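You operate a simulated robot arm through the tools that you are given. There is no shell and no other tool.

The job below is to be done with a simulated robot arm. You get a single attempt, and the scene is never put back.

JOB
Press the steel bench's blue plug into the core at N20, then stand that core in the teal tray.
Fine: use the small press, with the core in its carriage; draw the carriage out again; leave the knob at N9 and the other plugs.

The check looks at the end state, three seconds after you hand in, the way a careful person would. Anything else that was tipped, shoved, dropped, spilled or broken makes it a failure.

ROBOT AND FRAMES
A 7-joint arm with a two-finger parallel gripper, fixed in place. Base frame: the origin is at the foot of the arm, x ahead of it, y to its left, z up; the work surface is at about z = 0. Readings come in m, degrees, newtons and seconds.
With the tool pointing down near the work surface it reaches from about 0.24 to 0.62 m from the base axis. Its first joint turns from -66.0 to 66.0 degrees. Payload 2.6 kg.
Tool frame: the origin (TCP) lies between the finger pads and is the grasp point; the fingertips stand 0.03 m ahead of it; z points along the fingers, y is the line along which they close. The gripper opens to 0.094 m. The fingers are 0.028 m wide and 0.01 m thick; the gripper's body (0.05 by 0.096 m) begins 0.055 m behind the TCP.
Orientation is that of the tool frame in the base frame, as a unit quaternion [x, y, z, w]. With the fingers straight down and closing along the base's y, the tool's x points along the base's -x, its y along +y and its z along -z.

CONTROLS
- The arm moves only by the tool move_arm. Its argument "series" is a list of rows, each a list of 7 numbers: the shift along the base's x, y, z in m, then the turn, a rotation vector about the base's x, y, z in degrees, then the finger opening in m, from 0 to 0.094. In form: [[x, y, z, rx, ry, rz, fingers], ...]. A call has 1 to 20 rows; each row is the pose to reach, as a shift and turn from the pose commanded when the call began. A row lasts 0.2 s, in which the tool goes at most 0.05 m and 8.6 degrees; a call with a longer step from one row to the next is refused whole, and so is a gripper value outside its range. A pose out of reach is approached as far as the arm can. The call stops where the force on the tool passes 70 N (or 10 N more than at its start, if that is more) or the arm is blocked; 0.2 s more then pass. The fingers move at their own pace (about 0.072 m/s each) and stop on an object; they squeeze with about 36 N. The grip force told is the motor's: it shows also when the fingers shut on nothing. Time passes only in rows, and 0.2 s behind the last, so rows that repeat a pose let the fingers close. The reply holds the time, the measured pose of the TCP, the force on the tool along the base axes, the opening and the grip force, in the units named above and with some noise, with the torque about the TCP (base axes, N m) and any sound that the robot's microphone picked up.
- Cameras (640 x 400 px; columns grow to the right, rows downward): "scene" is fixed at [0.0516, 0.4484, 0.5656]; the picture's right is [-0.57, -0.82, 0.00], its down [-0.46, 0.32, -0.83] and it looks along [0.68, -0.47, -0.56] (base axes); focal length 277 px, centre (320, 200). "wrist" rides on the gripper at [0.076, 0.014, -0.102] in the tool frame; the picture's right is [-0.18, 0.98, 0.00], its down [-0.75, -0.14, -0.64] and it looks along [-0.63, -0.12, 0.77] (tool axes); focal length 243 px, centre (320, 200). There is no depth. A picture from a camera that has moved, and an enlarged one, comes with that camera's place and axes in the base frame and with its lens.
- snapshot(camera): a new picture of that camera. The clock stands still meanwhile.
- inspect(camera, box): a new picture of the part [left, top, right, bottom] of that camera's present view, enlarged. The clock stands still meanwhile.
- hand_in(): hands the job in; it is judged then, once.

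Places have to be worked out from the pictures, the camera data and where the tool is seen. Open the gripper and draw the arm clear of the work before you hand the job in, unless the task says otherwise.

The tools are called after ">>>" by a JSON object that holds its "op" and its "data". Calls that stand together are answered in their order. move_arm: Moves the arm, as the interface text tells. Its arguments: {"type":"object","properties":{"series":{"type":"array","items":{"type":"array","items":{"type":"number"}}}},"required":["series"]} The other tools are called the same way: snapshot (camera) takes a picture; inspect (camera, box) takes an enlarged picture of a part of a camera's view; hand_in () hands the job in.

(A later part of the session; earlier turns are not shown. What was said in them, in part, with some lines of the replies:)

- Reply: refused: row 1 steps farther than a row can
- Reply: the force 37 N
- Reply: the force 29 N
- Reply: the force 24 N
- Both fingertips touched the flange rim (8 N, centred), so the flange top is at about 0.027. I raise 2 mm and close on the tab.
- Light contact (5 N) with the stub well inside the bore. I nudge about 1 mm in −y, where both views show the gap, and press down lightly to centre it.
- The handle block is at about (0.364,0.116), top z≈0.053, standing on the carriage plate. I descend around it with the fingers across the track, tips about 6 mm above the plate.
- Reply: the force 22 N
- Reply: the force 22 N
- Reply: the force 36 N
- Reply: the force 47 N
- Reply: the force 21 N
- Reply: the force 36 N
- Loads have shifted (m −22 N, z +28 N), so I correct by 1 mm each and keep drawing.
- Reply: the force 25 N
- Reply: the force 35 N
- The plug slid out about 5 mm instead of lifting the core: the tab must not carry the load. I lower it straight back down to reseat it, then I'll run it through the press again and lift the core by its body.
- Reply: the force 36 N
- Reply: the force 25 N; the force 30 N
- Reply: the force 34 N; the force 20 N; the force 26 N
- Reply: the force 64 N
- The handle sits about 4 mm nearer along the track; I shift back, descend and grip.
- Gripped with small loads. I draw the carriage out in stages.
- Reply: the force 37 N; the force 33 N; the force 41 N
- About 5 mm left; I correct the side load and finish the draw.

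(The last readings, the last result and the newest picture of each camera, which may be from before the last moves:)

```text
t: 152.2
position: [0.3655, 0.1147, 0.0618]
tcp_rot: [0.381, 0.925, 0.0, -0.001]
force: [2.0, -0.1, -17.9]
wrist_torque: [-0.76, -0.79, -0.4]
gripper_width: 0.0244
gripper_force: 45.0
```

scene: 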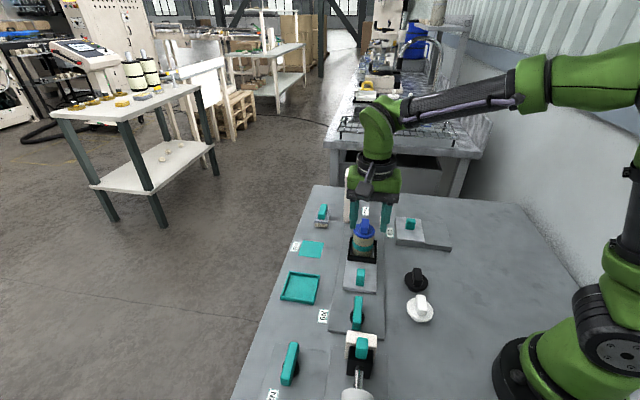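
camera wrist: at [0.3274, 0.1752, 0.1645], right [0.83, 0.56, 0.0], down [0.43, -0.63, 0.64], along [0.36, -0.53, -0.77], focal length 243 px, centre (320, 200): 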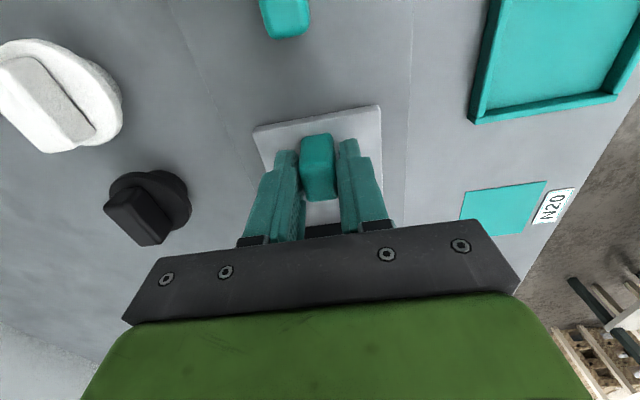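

The carriage is back at its original place. I release the handle, lift, and look.

>>> {"op": "move_arm", "data": {"series": [[0, 0, -0.0006, 0, 0, 0, 0.01], [0, 0, -0.0006, 0, 0, 0, 0.03], [0, 0, -0.0006, 0, 0, 0, 0.045], [0, 0, 0.03, 0, 0, 0, 0.05], [0, 0, 0.075, 0, 0, 0, 0.06], [0, 0, 0.12, 0, 0, 0, 0.07], [0, 0, 0.16, 0, 0, 0, 0.08], [0, 0, 0.19, 0, 0, 0, 0.09], [0, 0, 0.19, 0, 0, 0, 0.09]]}}

>>> {"op": "inspect", "data": {"camera": "wrist", "box": [200, 20, 440, 220]}}

>>> {"op": "inspect", "data": {"camera": "scene", "box": [320, 200, 416, 260]}}

>>> {"op": "snapshot", "data": {"camera": "scene"}}

```text
t: 154.2
position: [0.3693, 0.1146, 0.2518]
tcp_rot: [0.383, 0.924, 0.001, 0.0]
force: [-0.8, 0.7, 0.2]
wrist_torque: [0.03, -0.01, 0.0]
gripper_width: 0.0902
gripper_force: 0.1
```

```text
2.00 times, centred on (320, 120) of wrist
camera zoom: at [0.3238, 0.1796, 0.3552], right [0.82, 0.57, 0.0], down [0.43, -0.63, 0.64], along [0.36, -0.53, -0.77], focal length 485 px, centre (320, 360)
```

zoom: 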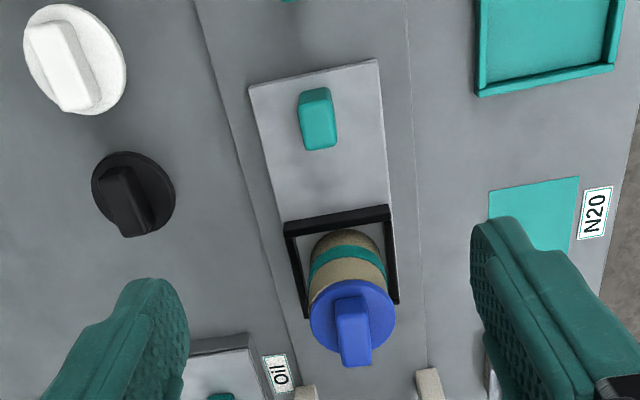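

```text
6.67 times, centred on (368, 230) of scene
camera zoom: at [0.0516, 0.4484, 0.5656], right [-0.57, -0.82, 0.0], down [-0.46, 0.32, -0.83], along [0.68, -0.47, -0.56], focal length 1845 px, centre (0, 0)
```

zoom: 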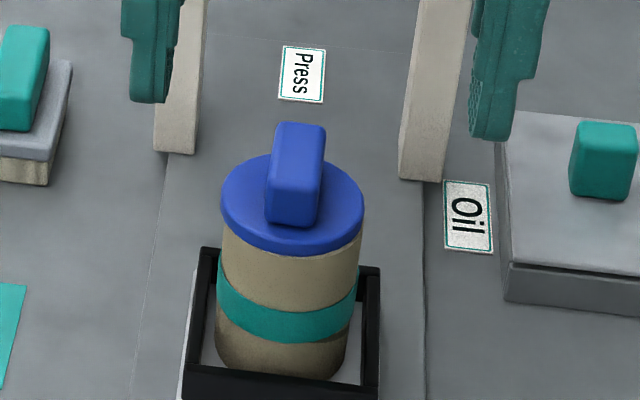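

```text
taken
```

scene: 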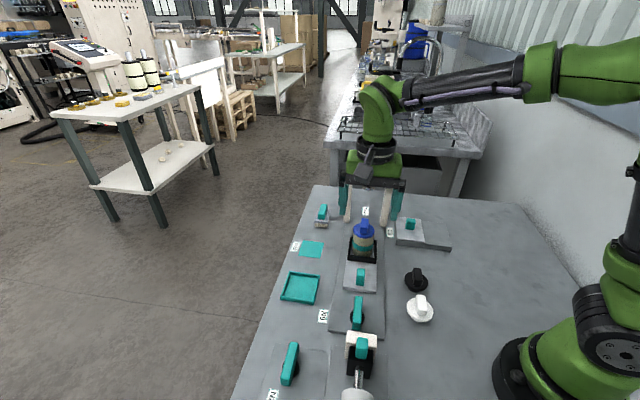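

The plug is flush and the core upright in the drawn-out carriage. I move over the core with wide-open fingers, staying high, to line up for gripping at the teal band.

>>> {"op": "move_arm", "data": {"series": [[0.024, -0.0235, 0, 0, 0, 0, 0.09], [0.048, -0.047, 0, 0, 0, 0, 0.09], [0.071, -0.07, 0, 0, 0, 0, 0.09], [0.071, -0.07, -0.03, 0, 0, 0, 0.09], [0.071, -0.07, -0.06, 0, 0, 0, 0.09], [0.071, -0.07, -0.06, 0, 0, 0, 0.09]]}}

>>> {"op": "inspect", "data": {"camera": "wrist", "box": [220, 40, 420, 220]}}

>>> {"op": "inspect", "data": {"camera": "scene", "box": [320, 180, 416, 260]}}

```text
t: 155.6
position: [0.4386, 0.0453, 0.1907]
tcp_rot: [0.383, 0.924, 0.0, 0.001]
force: [0.8, 0.2, -0.1]
wrist_torque: [0.02, 0.02, 0.01]
gripper_width: 0.0904
gripper_force: 0.1
```

```text
2.22 times, centred on (320, 130) of wrist
camera zoom: at [0.3943, 0.11, 0.2943], right [0.82, 0.57, 0.0], down [0.43, -0.63, 0.64], along [0.36, -0.53, -0.77], focal length 539 px, centre (320, 356)
```

zoom: 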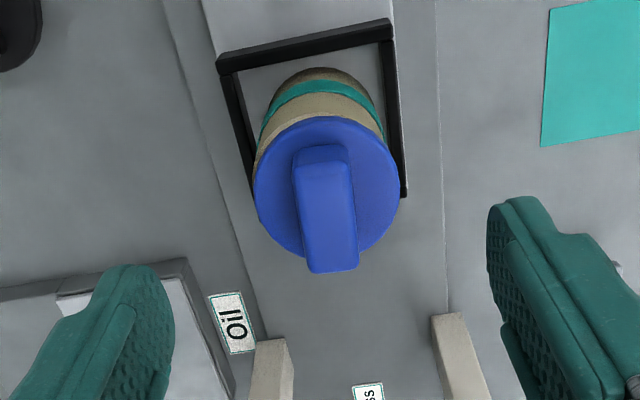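

```text
5.00 times, centred on (368, 220) of scene
camera zoom: at [0.0516, 0.4484, 0.5656], right [-0.57, -0.82, 0.0], down [-0.46, 0.32, -0.83], along [0.68, -0.47, -0.56], focal length 1383 px, centre (80, 100)
```

zoom: 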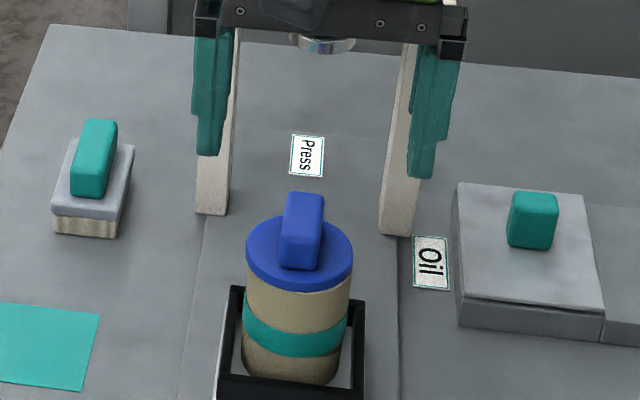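

The core is within about 3 mm of the tool axis. I adjust and lower around the flange, then check the centring.

>>> {"op": "move_arm", "data": {"series": [[0.0022, -0.0009, -0.03, 0, 0, 0, 0.09], [0.0022, -0.0009, -0.06, 0, 0, 0, 0.09], [0.0022, -0.0009, -0.08, 0, 0, 0, 0.09], [0.0022, -0.0009, -0.08, 0, 0, 0, 0.09]]}}

>>> {"op": "inspect", "data": {"camera": "wrist", "box": [200, 20, 440, 220]}}

>>> {"op": "inspect", "data": {"camera": "scene", "box": [320, 190, 416, 265]}}

```text
t: 156.6
position: [0.4375, 0.0432, 0.1104]
tcp_rot: [0.382, 0.924, -0.001, 0.0]
force: [-0.4, 0.4, 0.3]
wrist_torque: [0.0, -0.04, -0.01]
gripper_width: 0.0899
gripper_force: 0.0
```

```text
2.00 times, centred on (320, 120) of wrist
camera zoom: at [0.3932, 0.1083, 0.2132], right [0.82, 0.57, 0.0], down [0.43, -0.63, 0.64], along [0.36, -0.53, -0.77], focal length 485 px, centre (320, 360)
```

zoom: 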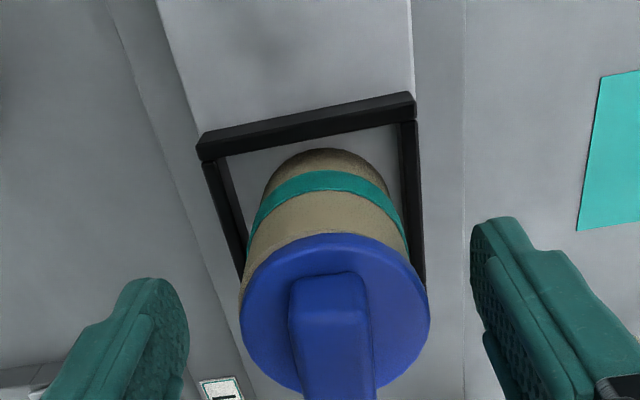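

```text
5.33 times, centred on (368, 228) of scene
camera zoom: at [0.0516, 0.4484, 0.5656], right [-0.57, -0.82, 0.0], down [-0.46, 0.32, -0.83], along [0.68, -0.47, -0.56], focal length 1476 px, centre (64, 53)
```

zoom: 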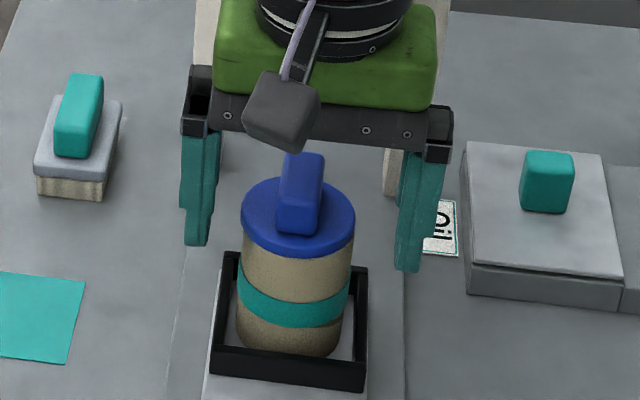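

Fingers straddle the core; it lies about 2.5 mm off in the closing direction. I correct and lower to the band height (tips about 7 mm above the nest walls), palm staying clear of the tab.

>>> {"op": "move_arm", "data": {"series": [[0.0025, 0.0011, -0.01, 0, 0, 0, 0.09], [0.0025, 0.0011, -0.022, 0, 0, 0, 0.09], [0.0025, 0.0011, -0.03, 0, 0, 0, 0.085], [0.0025, 0.0011, -0.034, 0, 0, 0, 0.08], [0.0025, 0.0011, -0.034, 0, 0, 0, 0.075], [0.0025, 0.0011, -0.034, 0, 0, 0, 0.075]]}}

>>> {"op": "inspect", "data": {"camera": "wrist", "box": [200, 20, 440, 220]}}

>>> {"op": "inspect", "data": {"camera": "scene", "box": [320, 190, 416, 265]}}

```text
t: 158.0
position: [0.4405, 0.0448, 0.0787]
tcp_rot: [0.383, 0.924, 0.0, 0.0]
force: [0.0, 0.1, 0.3]
wrist_torque: [-0.01, -0.03, 0.0]
gripper_width: 0.075
gripper_force: 0.1
```

```text
2.00 times, centred on (320, 120) of wrist
camera zoom: at [0.3971, 0.1096, 0.1808], right [0.82, 0.57, 0.0], down [0.43, -0.63, 0.64], along [0.36, -0.53, -0.77], focal length 485 px, centre (320, 360)
```

zoom: 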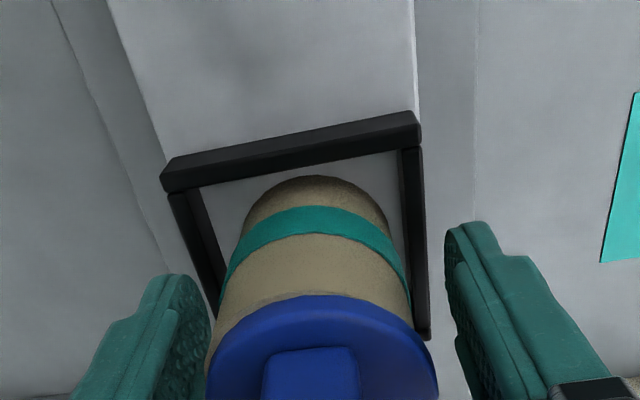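

```text
5.33 times, centred on (368, 228) of scene
camera zoom: at [0.0516, 0.4484, 0.5656], right [-0.57, -0.82, 0.0], down [-0.46, 0.32, -0.83], along [0.68, -0.47, -0.56], focal length 1476 px, centre (64, 53)
```

zoom: 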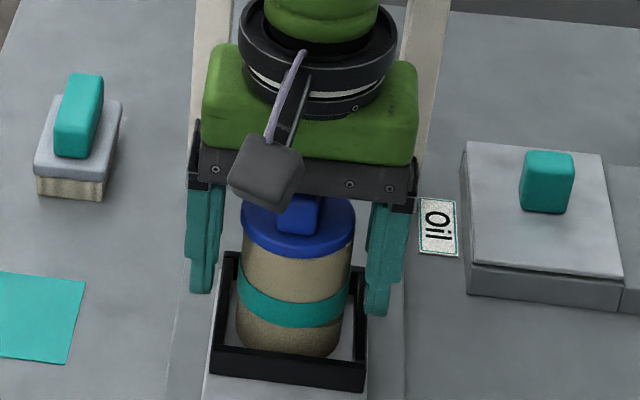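

Fingers are evenly spaced around the core at band height, and the palm clears the tab. I lower 1.5 mm more and close on the band.

>>> {"op": "move_arm", "data": {"series": [[0, 0, -0.0015, 0, 0, 0, 0.07], [0, 0, -0.0015, 0, 0, 0, 0.062], [0, 0, -0.0015, 0, 0, 0, 0.056], [0, 0, -0.0015, 0, 0, 0, 0.05], [0, 0, -0.0015, 0, 0, 0, 0.045], [0, 0, -0.0015, 0, 0, 0, 0.045]]}}

>>> {"op": "inspect", "data": {"camera": "wrist", "box": [200, 20, 440, 220]}}

>>> {"op": "inspect", "data": {"camera": "scene", "box": [320, 190, 416, 265]}}

```text
t: 159.4
position: [0.4408, 0.0452, 0.0766]
tcp_rot: [0.383, 0.924, 0.001, -0.001]
force: [-0.3, 0.0, -0.4]
wrist_torque: [0.02, -0.01, -0.01]
gripper_width: 0.0563
gripper_force: 36.5
```

```text
2.00 times, centred on (320, 120) of wrist
camera zoom: at [0.3971, 0.11, 0.1794], right [0.82, 0.57, 0.0], down [0.43, -0.63, 0.64], along [0.36, -0.53, -0.77], focal length 485 px, centre (320, 360)
```

zoom: 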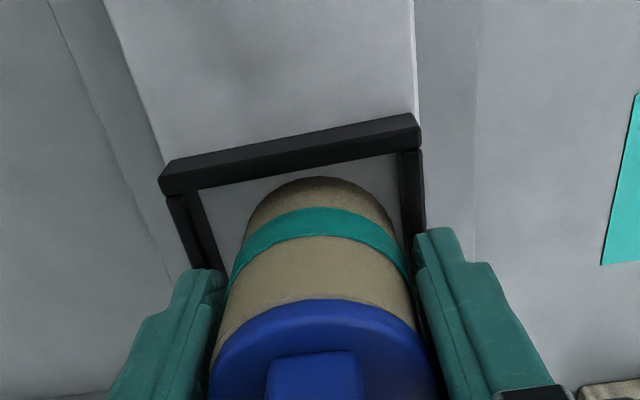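

```text
5.33 times, centred on (368, 228) of scene
camera zoom: at [0.0516, 0.4484, 0.5656], right [-0.57, -0.82, 0.0], down [-0.46, 0.32, -0.83], along [0.68, -0.47, -0.56], focal length 1476 px, centre (64, 53)
```

zoom: 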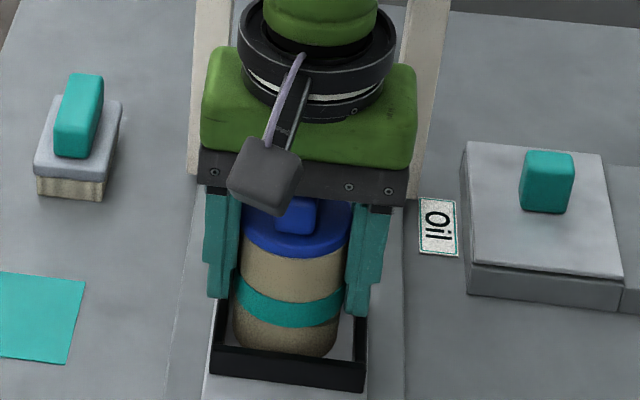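

The fingers stopped at 0.0563 — that's the flange, not the band, so a vertical grip would hold the plug instead of the core. I open, rise clear, and plan to approach with the tool leaned back about 45° so the fingers pass under the flange onto the band.

>>> {"op": "move_arm", "data": {"series": [[0, 0, 0, 0, 0, 0, 0.06], [0, 0, 0, 0, 0, 0, 0.075], [0, 0, 0, 0, 0, 0, 0.09], [0, 0, 0.03, 0, 0, 0, 0.09], [0, 0, 0.075, 0, 0, 0, 0.09], [0, 0, 0.12, 0, 0, 0, 0.09], [0, 0, 0.15, 0, 0, 0, 0.09], [0, 0, 0.16, 0, 0, 8, 0.09], [0, 0, 0.16, 0, 0, 16, 0.09], [0, 0, 0.16, 0, 0, 24, 0.09], [0, 0, 0.16, 0, 0, 32, 0.09], [0, 0, 0.16, 0, 0, 40, 0.09], [0, 0, 0.16, 0, 0, 45, 0.09], [0, 0, 0.16, 0, 0, 45, 0.09]]}}

>>> {"op": "inspect", "data": {"camera": "scene", "box": [320, 195, 416, 265]}}

>>> {"op": "inspect", "data": {"camera": "wrist", "box": [240, 20, 400, 120]}}

```text
t: 162.4
position: [0.4405, 0.0449, 0.237]
tcp_rot: [-0.001, 1.0, 0.0, 0.0]
force: [0.6, -0.6, -0.6]
wrist_torque: [-0.02, 0.03, -0.01]
gripper_width: 0.09
gripper_force: 0.1
```

```text
5.71 times, centred on (368, 230) of scene
camera zoom: at [0.0516, 0.4484, 0.5656], right [-0.57, -0.82, 0.0], down [-0.46, 0.32, -0.83], along [0.68, -0.47, -0.56], focal length 1581 px, centre (46, 29)
```

zoom: 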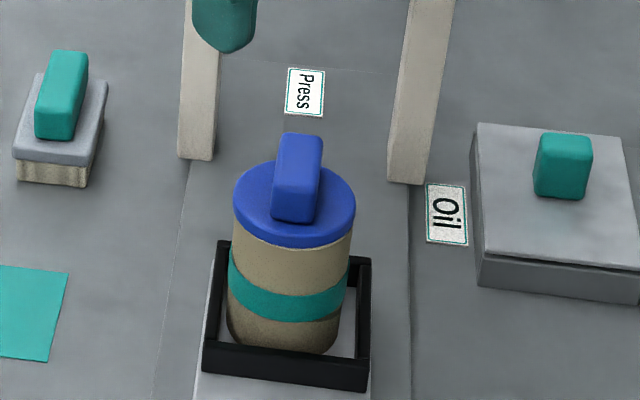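

```text
4.00 times, centred on (320, 70) of wrist
camera zoom: at [0.3658, 0.0602, 0.3396], right [0.18, 0.98, 0.0], down [0.75, -0.14, 0.64], along [0.63, -0.12, -0.77], focal length 970 px, centre (320, 720)
```

zoom: 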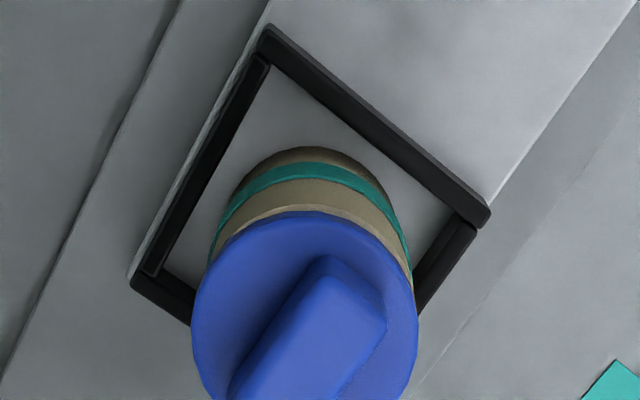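

I zoom in further to check how the flange sits on the rim.

>>> {"op": "inspect", "data": {"camera": "scene", "box": [352, 220, 388, 245]}}

>>> {"op": "inspect", "data": {"camera": "wrist", "box": [280, 60, 350, 104]}}

```text
16.00 times, centred on (370, 232) of scene
camera zoom: at [0.0516, 0.4484, 0.5656], right [-0.57, -0.82, 0.0], down [-0.46, 0.32, -0.83], along [0.68, -0.47, -0.56], focal length 4427 px, centre (-480, -320)
```

zoom: 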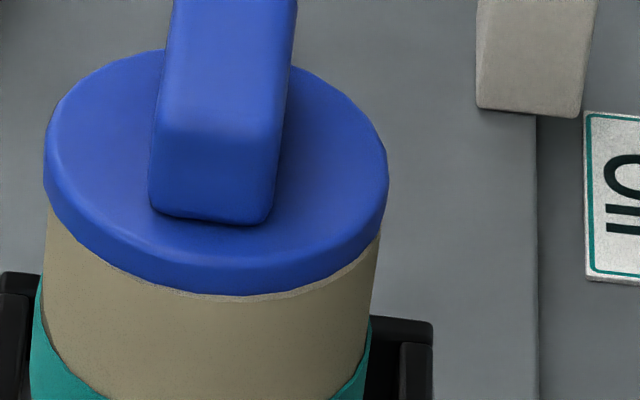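

```text
9.09 times, centred on (315, 82) of wrist
camera zoom: at [0.3658, 0.0602, 0.3396], right [0.18, 0.98, 0.0], down [0.75, -0.14, 0.64], along [0.63, -0.12, -0.77], focal length 2206 px, centre (366, 1273)
```

zoom: 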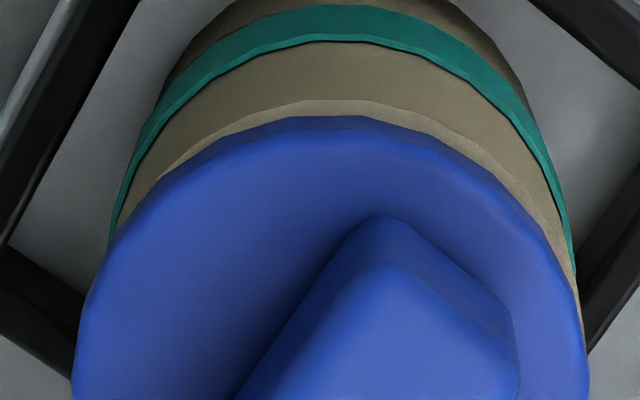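

The flange is flush on the rim, sitting about 2.5 mm toward the press side in a bore that has some play. So the core must be carried upright by its body. I now lean the tool back 45° (tips forward) while still high above it.

>>> {"op": "move_arm", "data": {"series": [[0, 0, 0.01, 0, -8, 0, 0.085], [0, 0, 0.02, 0, -16, 0, 0.085], [0, 0, 0.02, 0, -24, 0, 0.085], [0, 0, 0.02, 0, -32, 0, 0.085], [0, 0, 0.02, 0, -40, 0, 0.085], [0, 0, 0.02, 0, -45, 0, 0.085], [0, 0, 0.02, 0, -45, 0, 0.085]]}}

>>> {"op": "snapshot", "data": {"camera": "wrist"}}

>>> {"op": "snapshot", "data": {"camera": "scene"}}

```text
t: 164.0
position: [0.4425, 0.0455, 0.2568]
tcp_rot: [0.0, 0.923, 0.0, 0.384]
force: [0.1, 0.1, 0.2]
wrist_torque: [-0.04, 0.02, -0.02]
gripper_width: 0.0851
gripper_force: 0.0
```

```text
taken
camera wrist: at [0.3151, 0.0604, 0.2754], right [0.13, 0.98, 0.13], down [0.08, -0.14, 0.99], along [0.99, -0.12, -0.09], focal length 243 px, centre (320, 200)
```

wrist: 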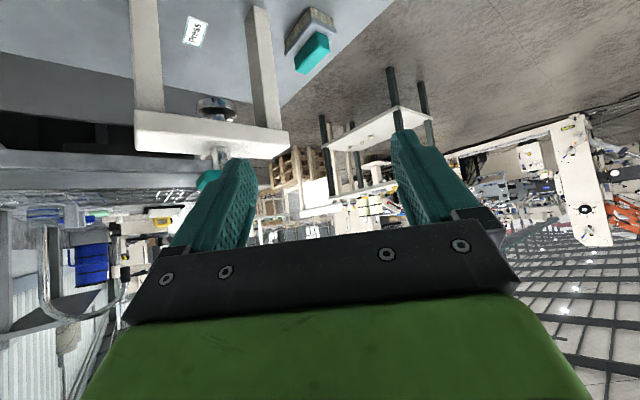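

```text
taken
```

scene: 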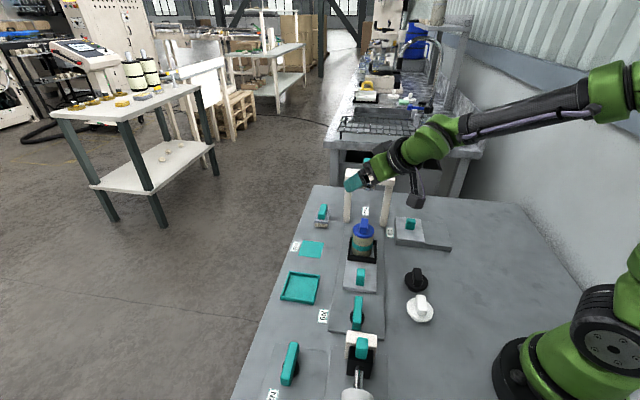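

The leaned pose is reached and the camera now looks almost horizontally. I shift to straddle the core and descend partway to check.

>>> {"op": "move_arm", "data": {"series": [[-0.0138, -0.0016, -0.03, 0, 0, 0, 0.085], [-0.0138, -0.0016, -0.07, 0, 0, 0, 0.085], [-0.0138, -0.0016, -0.105, 0, 0, 0, 0.085], [-0.0138, -0.0016, -0.13, 0, 0, 0, 0.085], [-0.0138, -0.0016, -0.13, 0, 0, 0, 0.085]]}}

>>> {"op": "snapshot", "data": {"camera": "wrist"}}

>>> {"op": "inspect", "data": {"camera": "scene", "box": [310, 170, 438, 270]}}

```text
t: 165.2
position: [0.4277, 0.043, 0.1267]
tcp_rot: [0.0, 0.924, 0.0, 0.383]
force: [0.1, 0.4, 0.4]
wrist_torque: [0.01, 0.0, 0.0]
gripper_width: 0.0849
gripper_force: 0.0
out of reach, approached as far as the arm can: row 3
```

```text
taken
camera wrist: at [0.3006, 0.0585, 0.1459], right [0.13, 0.98, 0.13], down [0.08, -0.14, 0.99], along [0.99, -0.12, -0.1], focal length 243 px, centre (320, 200)
```

wrist: 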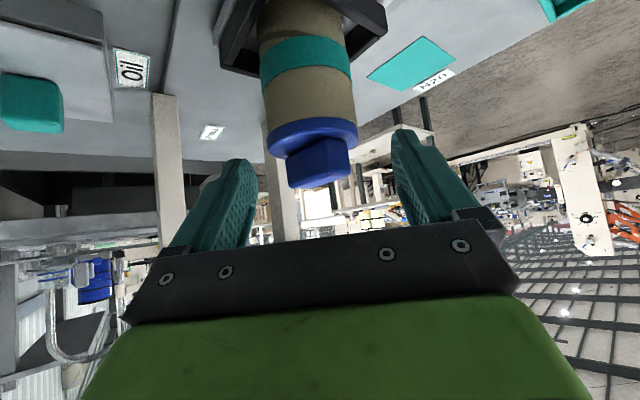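

```text
4.00 times, centred on (374, 220) of scene
camera zoom: at [0.0516, 0.4484, 0.5656], right [-0.57, -0.82, 0.0], down [-0.46, 0.32, -0.83], along [0.68, -0.47, -0.56], focal length 1107 px, centre (104, 120)
```

zoom: 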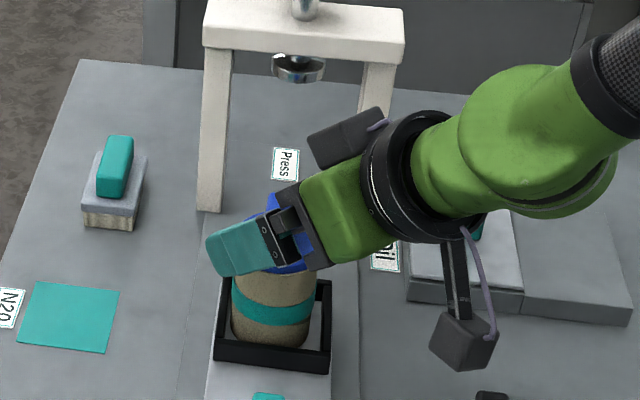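

The side view is excellent; I zoom in on the plug-core joint.

>>> {"op": "inspect", "data": {"camera": "wrist", "box": [230, 0, 390, 200]}}

>>> {"op": "inspect", "data": {"camera": "wrist", "box": [260, 90, 372, 160]}}

```text
2.00 times, centred on (310, 100) of wrist
camera zoom: at [0.3006, 0.0585, 0.1459], right [0.13, 0.98, 0.13], down [0.08, -0.14, 0.99], along [0.99, -0.12, -0.1], focal length 485 px, centre (340, 400)
```

zoom: 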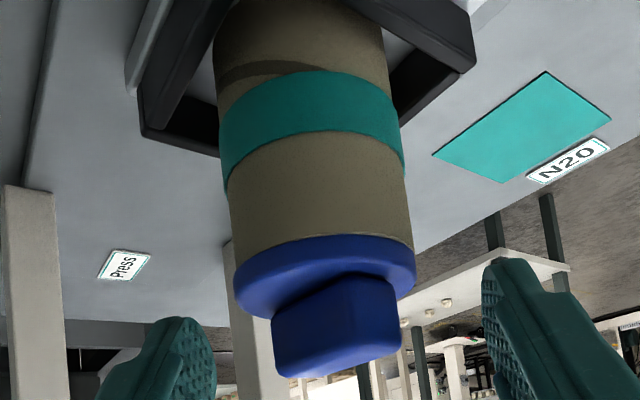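

```text
5.71 times, centred on (316, 125) of wrist
camera zoom: at [0.3006, 0.0585, 0.1459], right [0.13, 0.98, 0.13], down [0.08, -0.14, 0.99], along [0.99, -0.12, -0.1], focal length 1386 px, centre (343, 629)
```

zoom: 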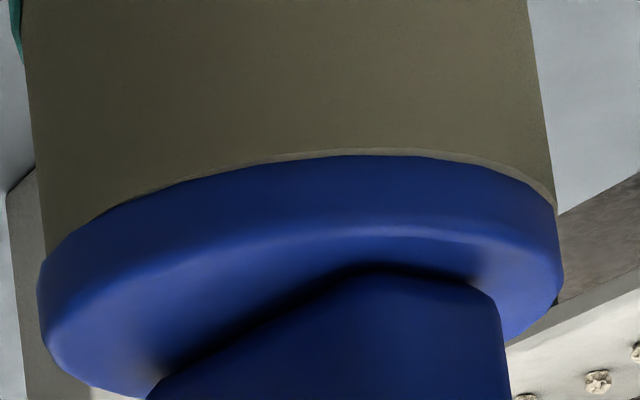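

The flange is flush all round on the rim (z≈0.094), and the core axis is about 1 mm from the finger midplane. I descend so the fingers come to the band below the flange.

>>> {"op": "move_arm", "data": {"series": [[0, -0.0006, -0.015, 0, 0, 0, 0.085], [0, -0.0006, -0.03, 0, 0, 0, 0.085], [0, -0.0006, -0.042, 0, 0, 0, 0.085], [0, -0.0006, -0.048, 0, 0, 0, 0.085], [0, -0.0006, -0.048, 0, 0, 0, 0.085]]}}

>>> {"op": "snapshot", "data": {"camera": "wrist"}}

>>> {"op": "inspect", "data": {"camera": "scene", "box": [310, 180, 438, 280]}}

```text
t: 166.4
position: [0.4284, 0.0432, 0.078]
tcp_rot: [0.0, 0.924, 0.0, 0.383]
force: [0.6, 0.5, -0.3]
wrist_torque: [0.0, -0.01, 0.0]
gripper_width: 0.085
gripper_force: 0.0
```

```text
taken
camera wrist: at [0.3017, 0.0588, 0.0981], right [0.13, 0.98, 0.13], down [0.08, -0.14, 0.99], along [0.99, -0.12, -0.1], focal length 243 px, centre (320, 200)
```

wrist: 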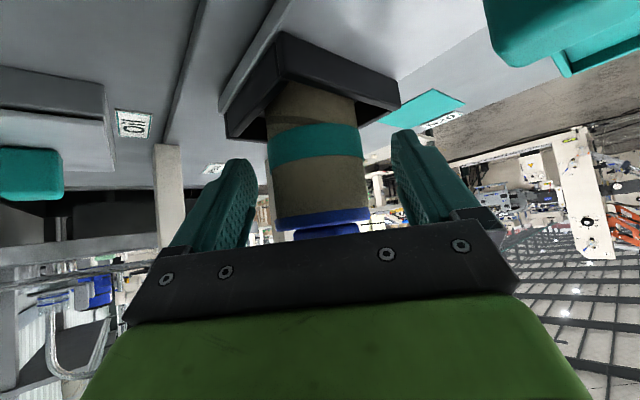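

```text
4.00 times, centred on (374, 230) of scene
camera zoom: at [0.0516, 0.4484, 0.5656], right [-0.57, -0.82, 0.0], down [-0.46, 0.32, -0.83], along [0.68, -0.47, -0.56], focal length 1107 px, centre (104, 80)
```

zoom: 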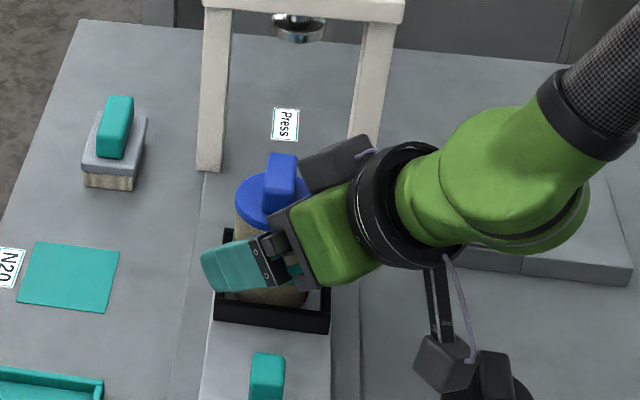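

The fingers are beside the band below the flange, with everything clear. I lower the last 4 mm and close.

>>> {"op": "move_arm", "data": {"series": [[-0.001, 0, -0.0044, 0, 0, 0, 0.08], [-0.001, 0, -0.0044, 0, 0, 0, 0.07], [-0.001, 0, -0.0044, 0, 0, 0, 0.06], [-0.001, 0, -0.0044, 0, 0, 0, 0.05], [-0.001, 0, -0.0044, 0, 0, 0, 0.045], [-0.001, 0, -0.0044, 0, 0, 0, 0.045]]}}

>>> {"op": "snapshot", "data": {"camera": "wrist"}}

>>> {"op": "inspect", "data": {"camera": "scene", "box": [310, 180, 438, 280]}}

```text
t: 167.8
position: [0.4259, 0.0432, 0.0732]
tcp_rot: [-0.001, 0.924, 0.0, 0.382]
force: [0.3, 0.2, -0.1]
wrist_torque: [-0.02, -0.02, -0.02]
gripper_width: 0.053
gripper_force: 35.9
```

```text
taken
camera wrist: at [0.3, 0.0581, 0.0936], right [0.13, 0.98, 0.13], down [0.08, -0.14, 0.99], along [0.99, -0.12, -0.1], focal length 243 px, centre (320, 200)
```

wrist: 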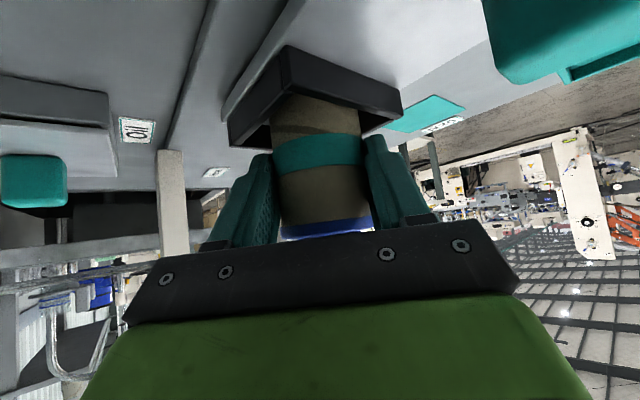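

```text
4.00 times, centred on (374, 230) of scene
camera zoom: at [0.0516, 0.4484, 0.5656], right [-0.57, -0.82, 0.0], down [-0.46, 0.32, -0.83], along [0.68, -0.47, -0.56], focal length 1107 px, centre (104, 80)
```

zoom: 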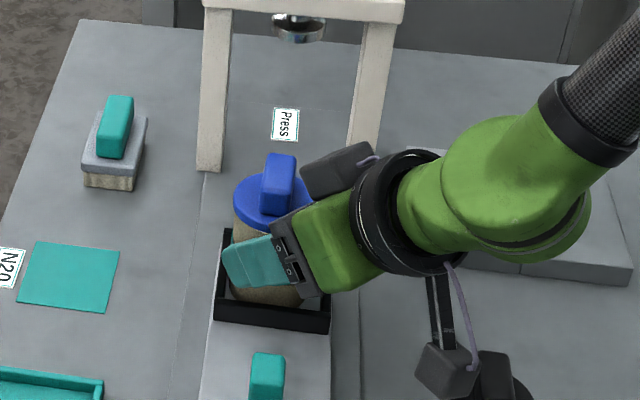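

Width 0.053: the fingers hold the band itself. I lift 8 mm slowly and check.

>>> {"op": "move_arm", "data": {"series": [[0, 0, 0.002, 0, 0, 0, 0.045], [0, 0, 0.004, 0, 0, 0, 0.045], [0, 0, 0.006, 0, 0, 0, 0.045], [0, 0, 0.008, 0, 0, 0, 0.045], [0, 0, 0.008, 0, 0, 0, 0.045]]}}

>>> {"op": "inspect", "data": {"camera": "wrist", "box": [200, 30, 440, 250]}}

>>> {"op": "inspect", "data": {"camera": "scene", "box": [330, 200, 400, 260]}}

```text
t: 169.0
position: [0.4276, 0.0423, 0.0818]
tcp_rot: [0.0, 0.924, 0.0, 0.383]
force: [0.3, 0.8, -0.7]
wrist_torque: [-0.02, -0.02, 0.02]
gripper_width: 0.0527
gripper_force: 36.3
```

```text
1.82 times, centred on (320, 140) of wrist
camera zoom: at [0.3006, 0.0585, 0.1013], right [0.13, 0.98, 0.13], down [0.08, -0.14, 0.99], along [0.99, -0.12, -0.1], focal length 441 px, centre (320, 309)
```

zoom: 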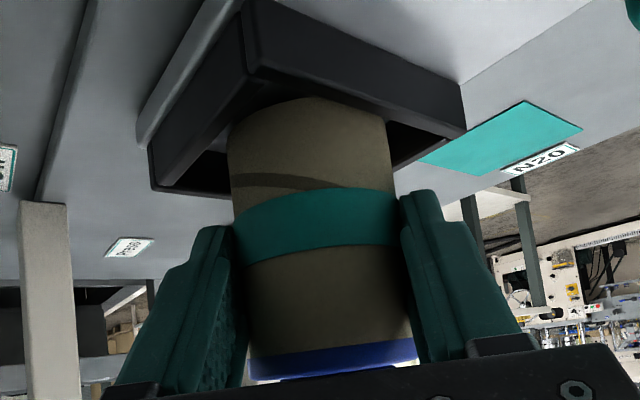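

```text
6.67 times, centred on (365, 230) of scene
camera zoom: at [0.0516, 0.4484, 0.5656], right [-0.57, -0.82, 0.0], down [-0.46, 0.32, -0.83], along [0.68, -0.47, -0.56], focal length 1845 px, centre (20, 0)
```

zoom: 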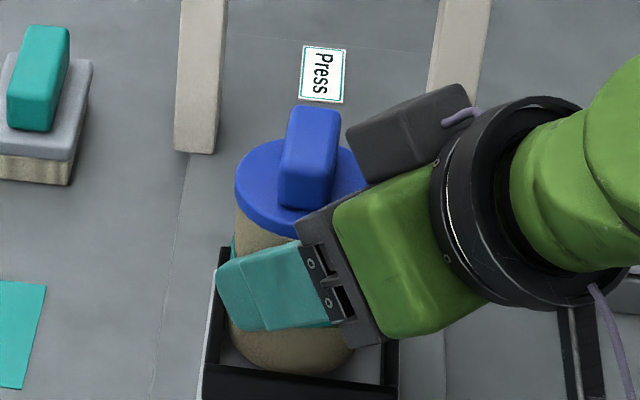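

The core and plug rise together, upright. I lift another 50 mm and carry it across toward the tray at (0.442,0.237).

>>> {"op": "move_arm", "data": {"series": [[0, 0, 0.01, 0, 0, 0, 0.045], [0, 0, 0.025, 0, 0, 0, 0.045], [0, 0, 0.04, 0, 0, 0, 0.045], [0, 0, 0.05, 0, 0, 0, 0.045], [0, 0.015, 0.055, 0, 0, 0, 0.045], [0, 0.04, 0.055, 0, 0, 0, 0.045], [0, 0.065, 0.055, 0, 0, 0, 0.045], [0, 0.09, 0.055, 0, 0, 0, 0.045], [0, 0.115, 0.055, 0, 0, 0, 0.045], [0, 0.14, 0.055, 0, 0, 0, 0.045], [0, 0.165, 0.055, 0, 0, 0, 0.045], [0.001, 0.185, 0.055, 0, 0, 0, 0.045], [0.0012, 0.1937, 0.055, 0, 0, 0, 0.045], [0.0012, 0.1937, 0.055, 0, 0, 0, 0.045]]}}

>>> {"op": "snapshot", "data": {"camera": "scene"}}

>>> {"op": "snapshot", "data": {"camera": "wrist"}}

>>> {"op": "inspect", "data": {"camera": "scene", "box": [250, 220, 350, 310]}}

```text
t: 172.0
position: [0.4292, 0.2367, 0.1372]
tcp_rot: [0.0, 0.924, 0.0, 0.383]
force: [0.8, 0.5, -0.7]
wrist_torque: [0.0, 0.0, 0.01]
gripper_width: 0.0526
gripper_force: 36.4
```

```text
taken
```

scene: 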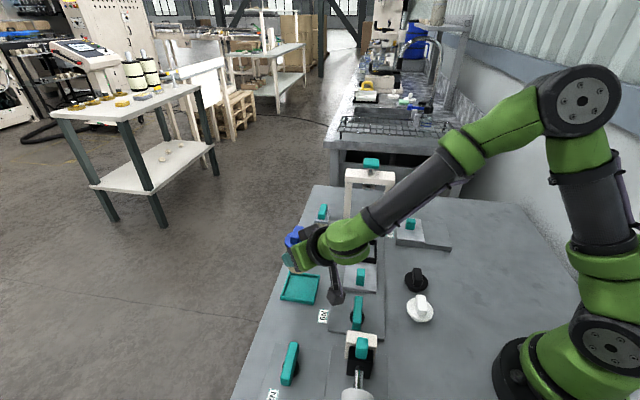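

```text
taken
camera wrist: at [0.3025, 0.2516, 0.1563], right [0.13, 0.98, 0.13], down [0.08, -0.14, 0.99], along [0.99, -0.12, -0.1], focal length 243 px, centre (320, 200)
```

wrist: 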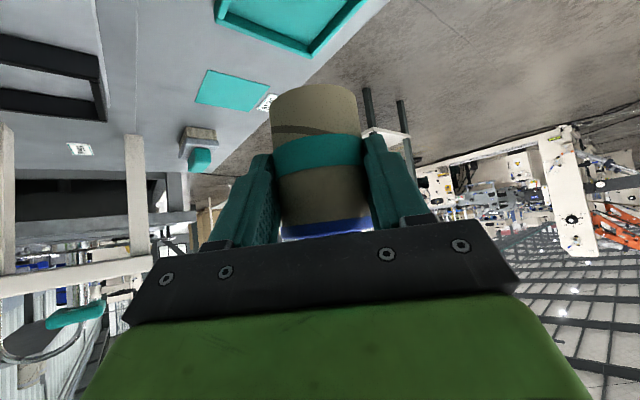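

```text
4.44 times, centred on (300, 265) of scene
camera zoom: at [0.0516, 0.4485, 0.5656], right [-0.57, -0.82, 0.0], down [-0.46, 0.32, -0.83], along [0.68, -0.47, -0.56], focal length 1230 px, centre (409, -89)
```

zoom: 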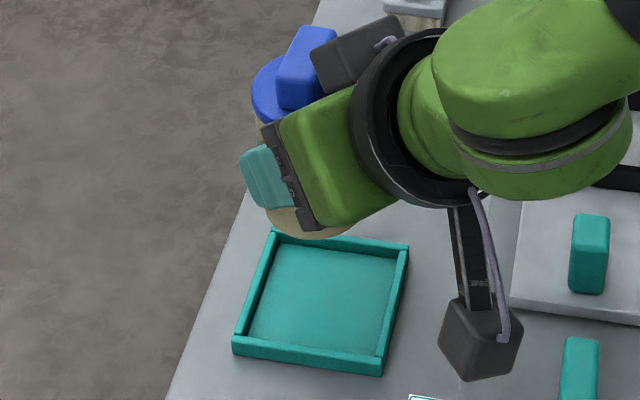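

The tray centre re-measures at (0.441,0.2367), and the core is over it within about 2 mm. I shift −1.5 mm in x and lower most of the way, then check.

>>> {"op": "move_arm", "data": {"series": [[-0.0015, 0, -0.015, 0, 0, 0, 0.045], [-0.0015, 0, -0.03, 0, 0, 0, 0.045], [-0.0015, 0, -0.045, 0, 0, 0, 0.045], [-0.0015, 0, -0.058, 0, 0, 0, 0.045], [-0.0015, 0, -0.058, 0, 0, 0, 0.045]]}}

>>> {"op": "snapshot", "data": {"camera": "wrist"}}

>>> {"op": "inspect", "data": {"camera": "scene", "box": [250, 230, 350, 320]}}

```text
t: 173.2
position: [0.4268, 0.2368, 0.0795]
tcp_rot: [0.0, 0.924, 0.0, 0.383]
force: [0.2, 0.2, -0.7]
wrist_torque: [0.02, 0.01, 0.01]
gripper_width: 0.0523
gripper_force: 36.0
```

```text
taken
camera wrist: at [0.3005, 0.2526, 0.0977], right [0.13, 0.98, 0.13], down [0.08, -0.14, 0.99], along [0.99, -0.12, -0.1], focal length 243 px, centre (320, 200)
```

wrist: 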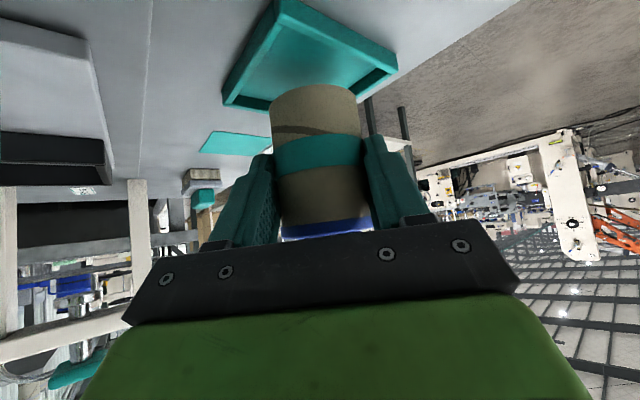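

```text
4.44 times, centred on (300, 275) of scene
camera zoom: at [0.0516, 0.4484, 0.5656], right [-0.57, -0.82, 0.0], down [-0.46, 0.32, -0.83], along [0.68, -0.47, -0.56], focal length 1230 px, centre (409, -133)
```

zoom: 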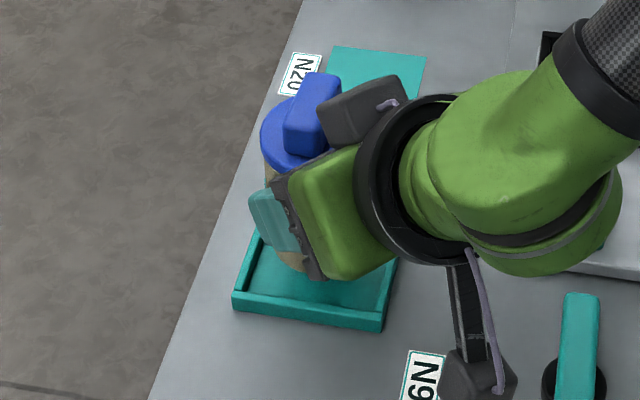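

Clear of the N9 knob and well over the tray. I keep lowering, slowing down before contact.

>>> {"op": "move_arm", "data": {"series": [[0, -0.0008, -0.008, 0, 0, 0, 0.045], [0, -0.0008, -0.015, 0, 0, 0, 0.045], [0, -0.0008, -0.019, 0, 0, 0, 0.045], [0, -0.0008, -0.019, 0, 0, 0, 0.045]]}}

>>> {"op": "inspect", "data": {"camera": "wrist", "box": [200, 0, 440, 220]}}

>>> {"op": "inspect", "data": {"camera": "scene", "box": [250, 230, 350, 320]}}

```text
t: 174.2
position: [0.4258, 0.2356, 0.0606]
tcp_rot: [-0.001, 0.924, 0.001, 0.383]
force: [0.7, 0.7, -0.6]
wrist_torque: [0.02, 0.03, -0.01]
gripper_width: 0.0524
gripper_force: 35.8
```

```text
1.82 times, centred on (320, 110) of wrist
camera zoom: at [0.2996, 0.2513, 0.0794], right [0.13, 0.98, 0.13], down [0.08, -0.14, 0.99], along [0.99, -0.12, -0.1], focal length 441 px, centre (320, 364)
```

zoom: 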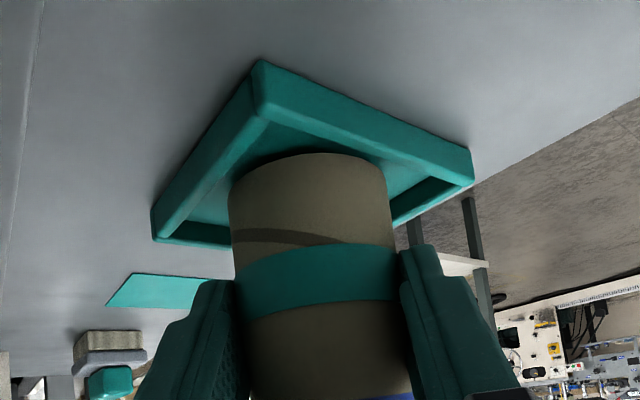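

```text
4.44 times, centred on (300, 275) of scene
camera zoom: at [0.0516, 0.4484, 0.5656], right [-0.57, -0.82, 0.0], down [-0.46, 0.32, -0.83], along [0.68, -0.47, -0.56], focal length 1230 px, centre (409, -133)
```

zoom: 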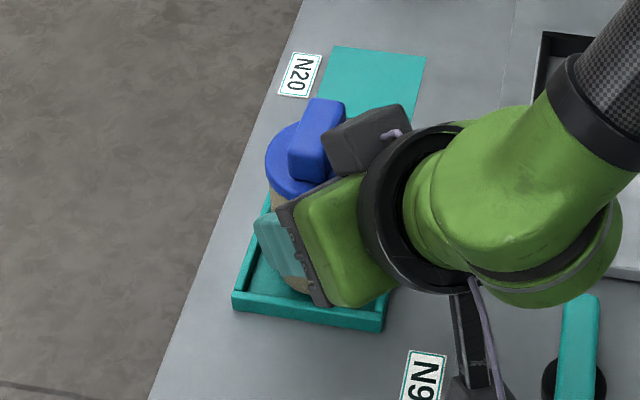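

The core's foot is centred within the tray walls, a few millimetres above the floor. I lower in 2 mm steps to contact.

>>> {"op": "move_arm", "data": {"series": [[0, 0, -0.002, 0, 0, 0, 0.045], [0, 0, -0.004, 0, 0, 0, 0.045], [0, 0, -0.004, 0, 0, 0, 0.045]]}}

```text
t: 175.0
position: [0.4264, 0.235, 0.0566]
tcp_rot: [0.0, 0.923, 0.0, 0.384]
force: [-3.2, -1.2, 6.9]
wrist_torque: [-0.08, -0.09, -0.03]
gripper_width: 0.0523
gripper_force: 35.9
```

Contact: about 7 N on the far edge of the foot, meaning a very slight lean. I tip the tool back 1° so the foot sits flat before releasing.

>>> {"op": "move_arm", "data": {"series": [[0, 0, 0, 0, -0.6, 0, 0.045], [0, 0, 0, 0, -1.2, 0, 0.045], [0, 0, 0, 0, -1.2, 0, 0.045]]}}

```text
t: 175.8
position: [0.4255, 0.237, 0.0549]
tcp_rot: [-0.001, 0.92, 0.0, 0.392]
force: [-1.9, 0.5, 6.1]
wrist_torque: [-0.04, 0.24, -0.02]
gripper_width: 0.0524
gripper_force: 35.8
```

The contact moved to the near edge, so flat lies in between. I turn back half of it and open the fingers.

>>> {"op": "move_arm", "data": {"series": [[0, 0, 0, 0, 0.5, 0, 0.045], [0, 0, 0, 0, 0.5, 0, 0.05], [0, 0, 0, 0, 0.5, 0, 0.056], [0, 0, 0, 0, 0.5, 0, 0.065], [0, 0, 0, 0, 0.5, 0, 0.075], [0, 0, 0, 0, 0.5, 0, 0.085], [0, 0, 0, 0, 0.5, 0, 0.085]]}}

>>> {"op": "inspect", "data": {"camera": "wrist", "box": [200, 0, 440, 220]}}

>>> {"op": "inspect", "data": {"camera": "scene", "box": [250, 230, 350, 320]}}

```text
t: 177.4
position: [0.4266, 0.2365, 0.0564]
tcp_rot: [0.0, 0.921, 0.0, 0.389]
force: [0.2, 0.2, 0.3]
wrist_torque: [-0.02, 0.01, -0.01]
gripper_width: 0.0853
gripper_force: 0.0
```

```text
1.82 times, centred on (320, 110) of wrist
camera zoom: at [0.2996, 0.2508, 0.0737], right [0.13, 0.98, 0.13], down [0.07, -0.14, 0.99], along [0.99, -0.12, -0.08], focal length 441 px, centre (320, 364)
```

zoom: 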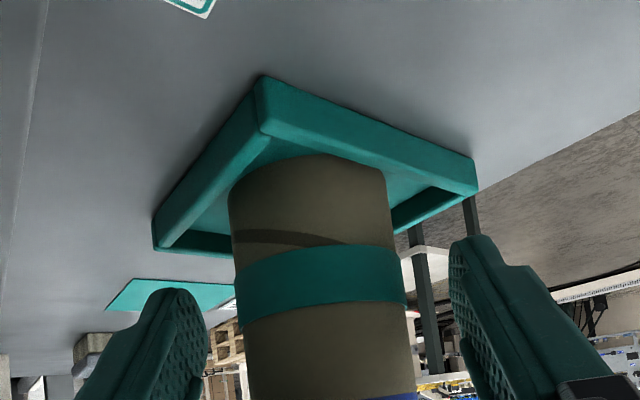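

```text
4.44 times, centred on (300, 275) of scene
camera zoom: at [0.0516, 0.4484, 0.5656], right [-0.57, -0.82, 0.0], down [-0.46, 0.32, -0.83], along [0.68, -0.47, -0.56], focal length 1230 px, centre (409, -133)
```

zoom: 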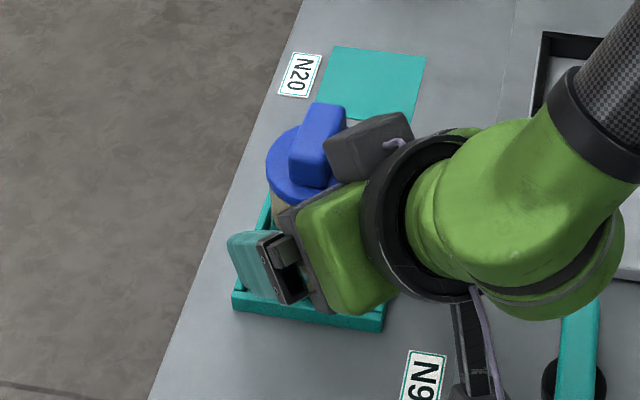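

The core stands in the tray, released. I rise straight up with the fingers wide, then level the tool.

>>> {"op": "move_arm", "data": {"series": [[0, 0, 0.015, 0, 0, 0, 0.088], [0, 0, 0.04, 0, 0, 0, 0.09], [0, 0, 0.08, 0, 0, 0, 0.09], [0, 0, 0.12, 0, 0, 0, 0.09], [0, 0, 0.16, 0, 0, 0, 0.09], [-0.02, 0, 0.19, 0, 8, 0, 0.09], [-0.05, -0.01, 0.21, 0, 16, 0, 0.09], [-0.08, -0.03, 0.22, 0, 24, 0, 0.09], [-0.1, -0.06, 0.22, 0, 32, 0, 0.09], [-0.12, -0.1, 0.22, 0, 40, 0, 0.09], [-0.13, -0.14, 0.22, 0, 45, 0, 0.09], [-0.13, -0.16, 0.22, 0, 45, 0, 0.09], [-0.13, -0.16, 0.22, 0, 45, 0, 0.09]]}}

>>> {"op": "snapshot", "data": {"camera": "scene"}}

>>> {"op": "inspect", "data": {"camera": "scene", "box": [260, 235, 340, 310]}}

>>> {"op": "inspect", "data": {"camera": "scene", "box": [300, 140, 460, 240]}}

>>> {"op": "inspect", "data": {"camera": "scene", "box": [300, 230, 460, 330]}}

```text
t: 180.2
position: [0.2966, 0.0741, 0.2739]
tcp_rot: [0.0, 1.0, -0.001, 0.005]
force: [-0.4, -0.1, -0.3]
wrist_torque: [-0.02, -0.01, 0.01]
gripper_width: 0.0899
gripper_force: 0.1
```

```text
taken
```

scene: 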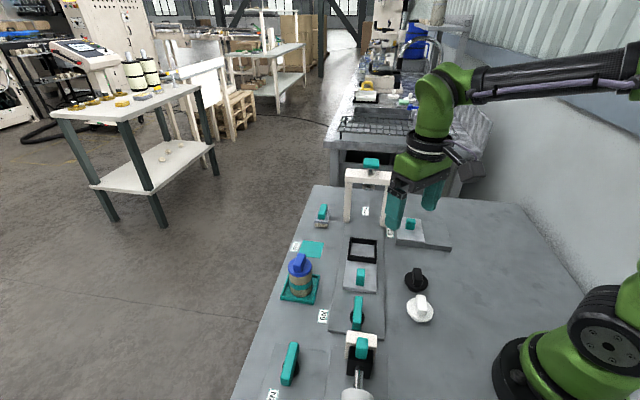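

```text
5.33 times, centred on (300, 272) of scene
camera zoom: at [0.0516, 0.4484, 0.5656], right [-0.57, -0.82, 0.0], down [-0.46, 0.32, -0.83], along [0.68, -0.47, -0.56], focal length 1476 px, centre (427, -187)
```

zoom: 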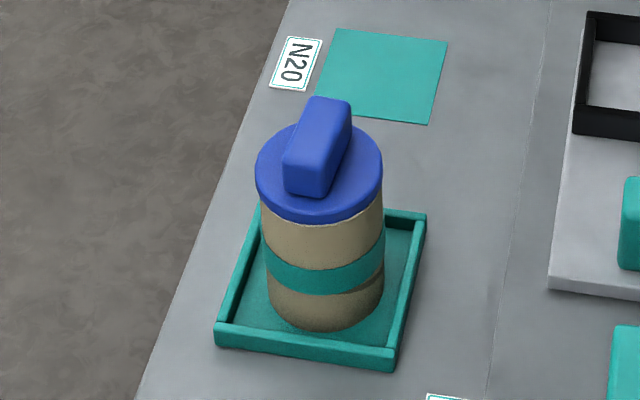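

```text
4.00 times, centred on (380, 190) of scene
camera zoom: at [0.0516, 0.4484, 0.5656], right [-0.57, -0.82, 0.0], down [-0.46, 0.32, -0.83], along [0.68, -0.47, -0.56], focal length 1107 px, centre (80, 240)
```

zoom: 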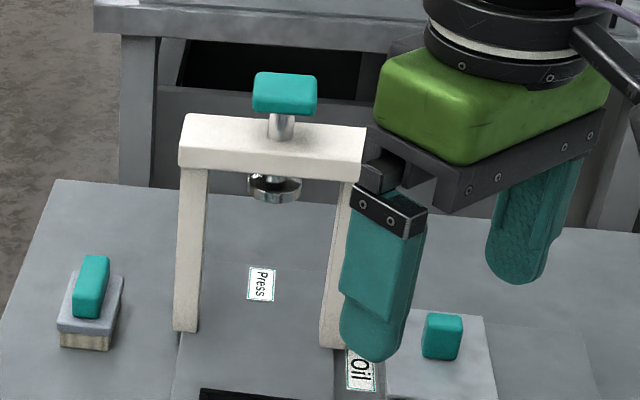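

```text
4.00 times, centred on (380, 280) of scene
camera zoom: at [0.0516, 0.4484, 0.5656], right [-0.57, -0.82, 0.0], down [-0.46, 0.32, -0.83], along [0.68, -0.47, -0.56], focal length 1107 px, centre (80, -120)
```

zoom: 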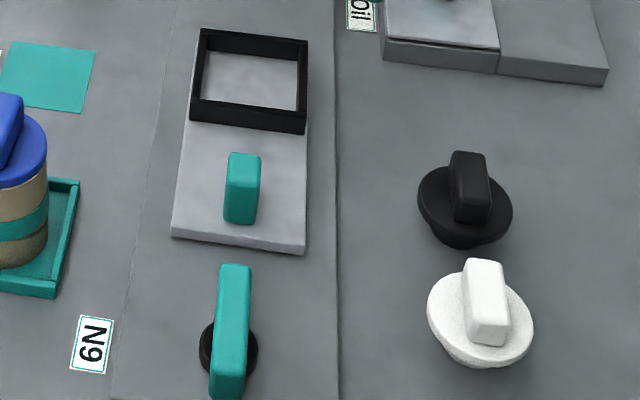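

Everything else looks undisturbed and the carriage is exactly where it began. I take a closer look at the plug's seat and the core in the tray.

>>> {"op": "inspect", "data": {"camera": "scene", "box": [282, 250, 318, 275]}}

>>> {"op": "inspect", "data": {"camera": "scene", "box": [278, 270, 322, 305]}}

>>> {"op": "snapshot", "data": {"camera": "wrist"}}

```text
16.00 times, centred on (300, 262) of scene
camera zoom: at [0.0516, 0.4484, 0.5656], right [-0.57, -0.82, 0.0], down [-0.46, 0.32, -0.83], along [0.68, -0.47, -0.56], focal length 4427 px, centre (640, -800)
```

zoom: 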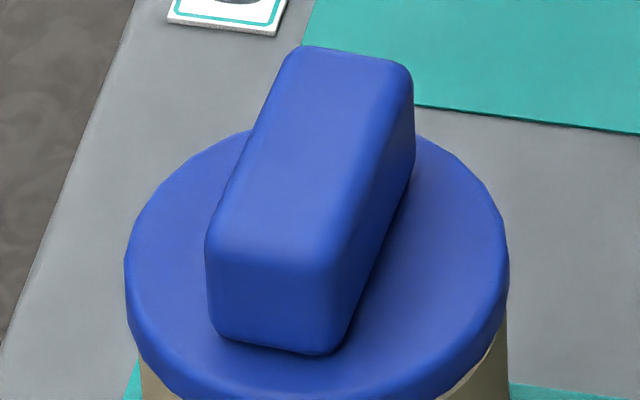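

```text
11.43 times, centred on (300, 288) of scene
camera zoom: at [0.0516, 0.4484, 0.5656], right [-0.57, -0.82, 0.0], down [-0.46, 0.32, -0.83], along [0.68, -0.47, -0.56], focal length 3162 px, centre (549, -800)
```

zoom: 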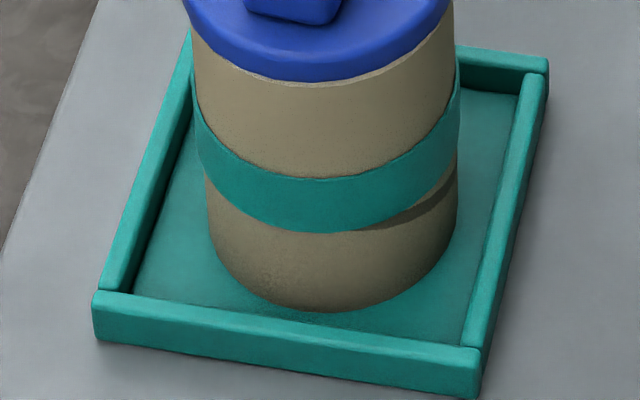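

```text
taken
camera wrist: at [0.2189, 0.0896, 0.3771], right [0.18, 0.98, 0.0], down [0.75, -0.14, 0.65], along [0.64, -0.12, -0.76], focal length 243 px, centre (320, 200)
```

wrist: 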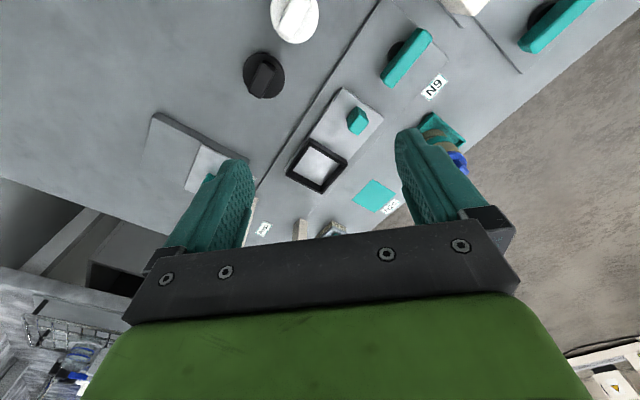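

The plug's flange is flush on the core, and the core stands upright inside the teal tray. The carriage is drawn out, the N9 knob and the other plugs are untouched, and the open gripper is well clear, so I hand the job in.

>>> {"op": "hand_in", "data": {}}

```text
The job is handed in.
```

I pressed the blue plug into the N20 core with the small press and stood the core upright in the teal tray. I've handed the job in. The carriage is drawn out to where it started, and the N9 knob and the black and white plugs look untouched in the last pictures.

Some things did not go cleanly:

- **First try at the nest:** the core caught a nest wall and tilted in the grip. I set it back on its pad, saw no damage, and regrasped it.
- **Plug came loose once:** after the first pressing I tried lifting the core by the plug's tab, and the plug slid out about 5 mm. I ran it through the press again at about 57 N. It then looked flush on the rim from both cameras.
- **Fit is not tight:** after pressing, the plug sat about 2.5 mm off-centre, towards the press side of the core, and nothing showed that it locks in. I carried the core upright by its teal band for that reason.
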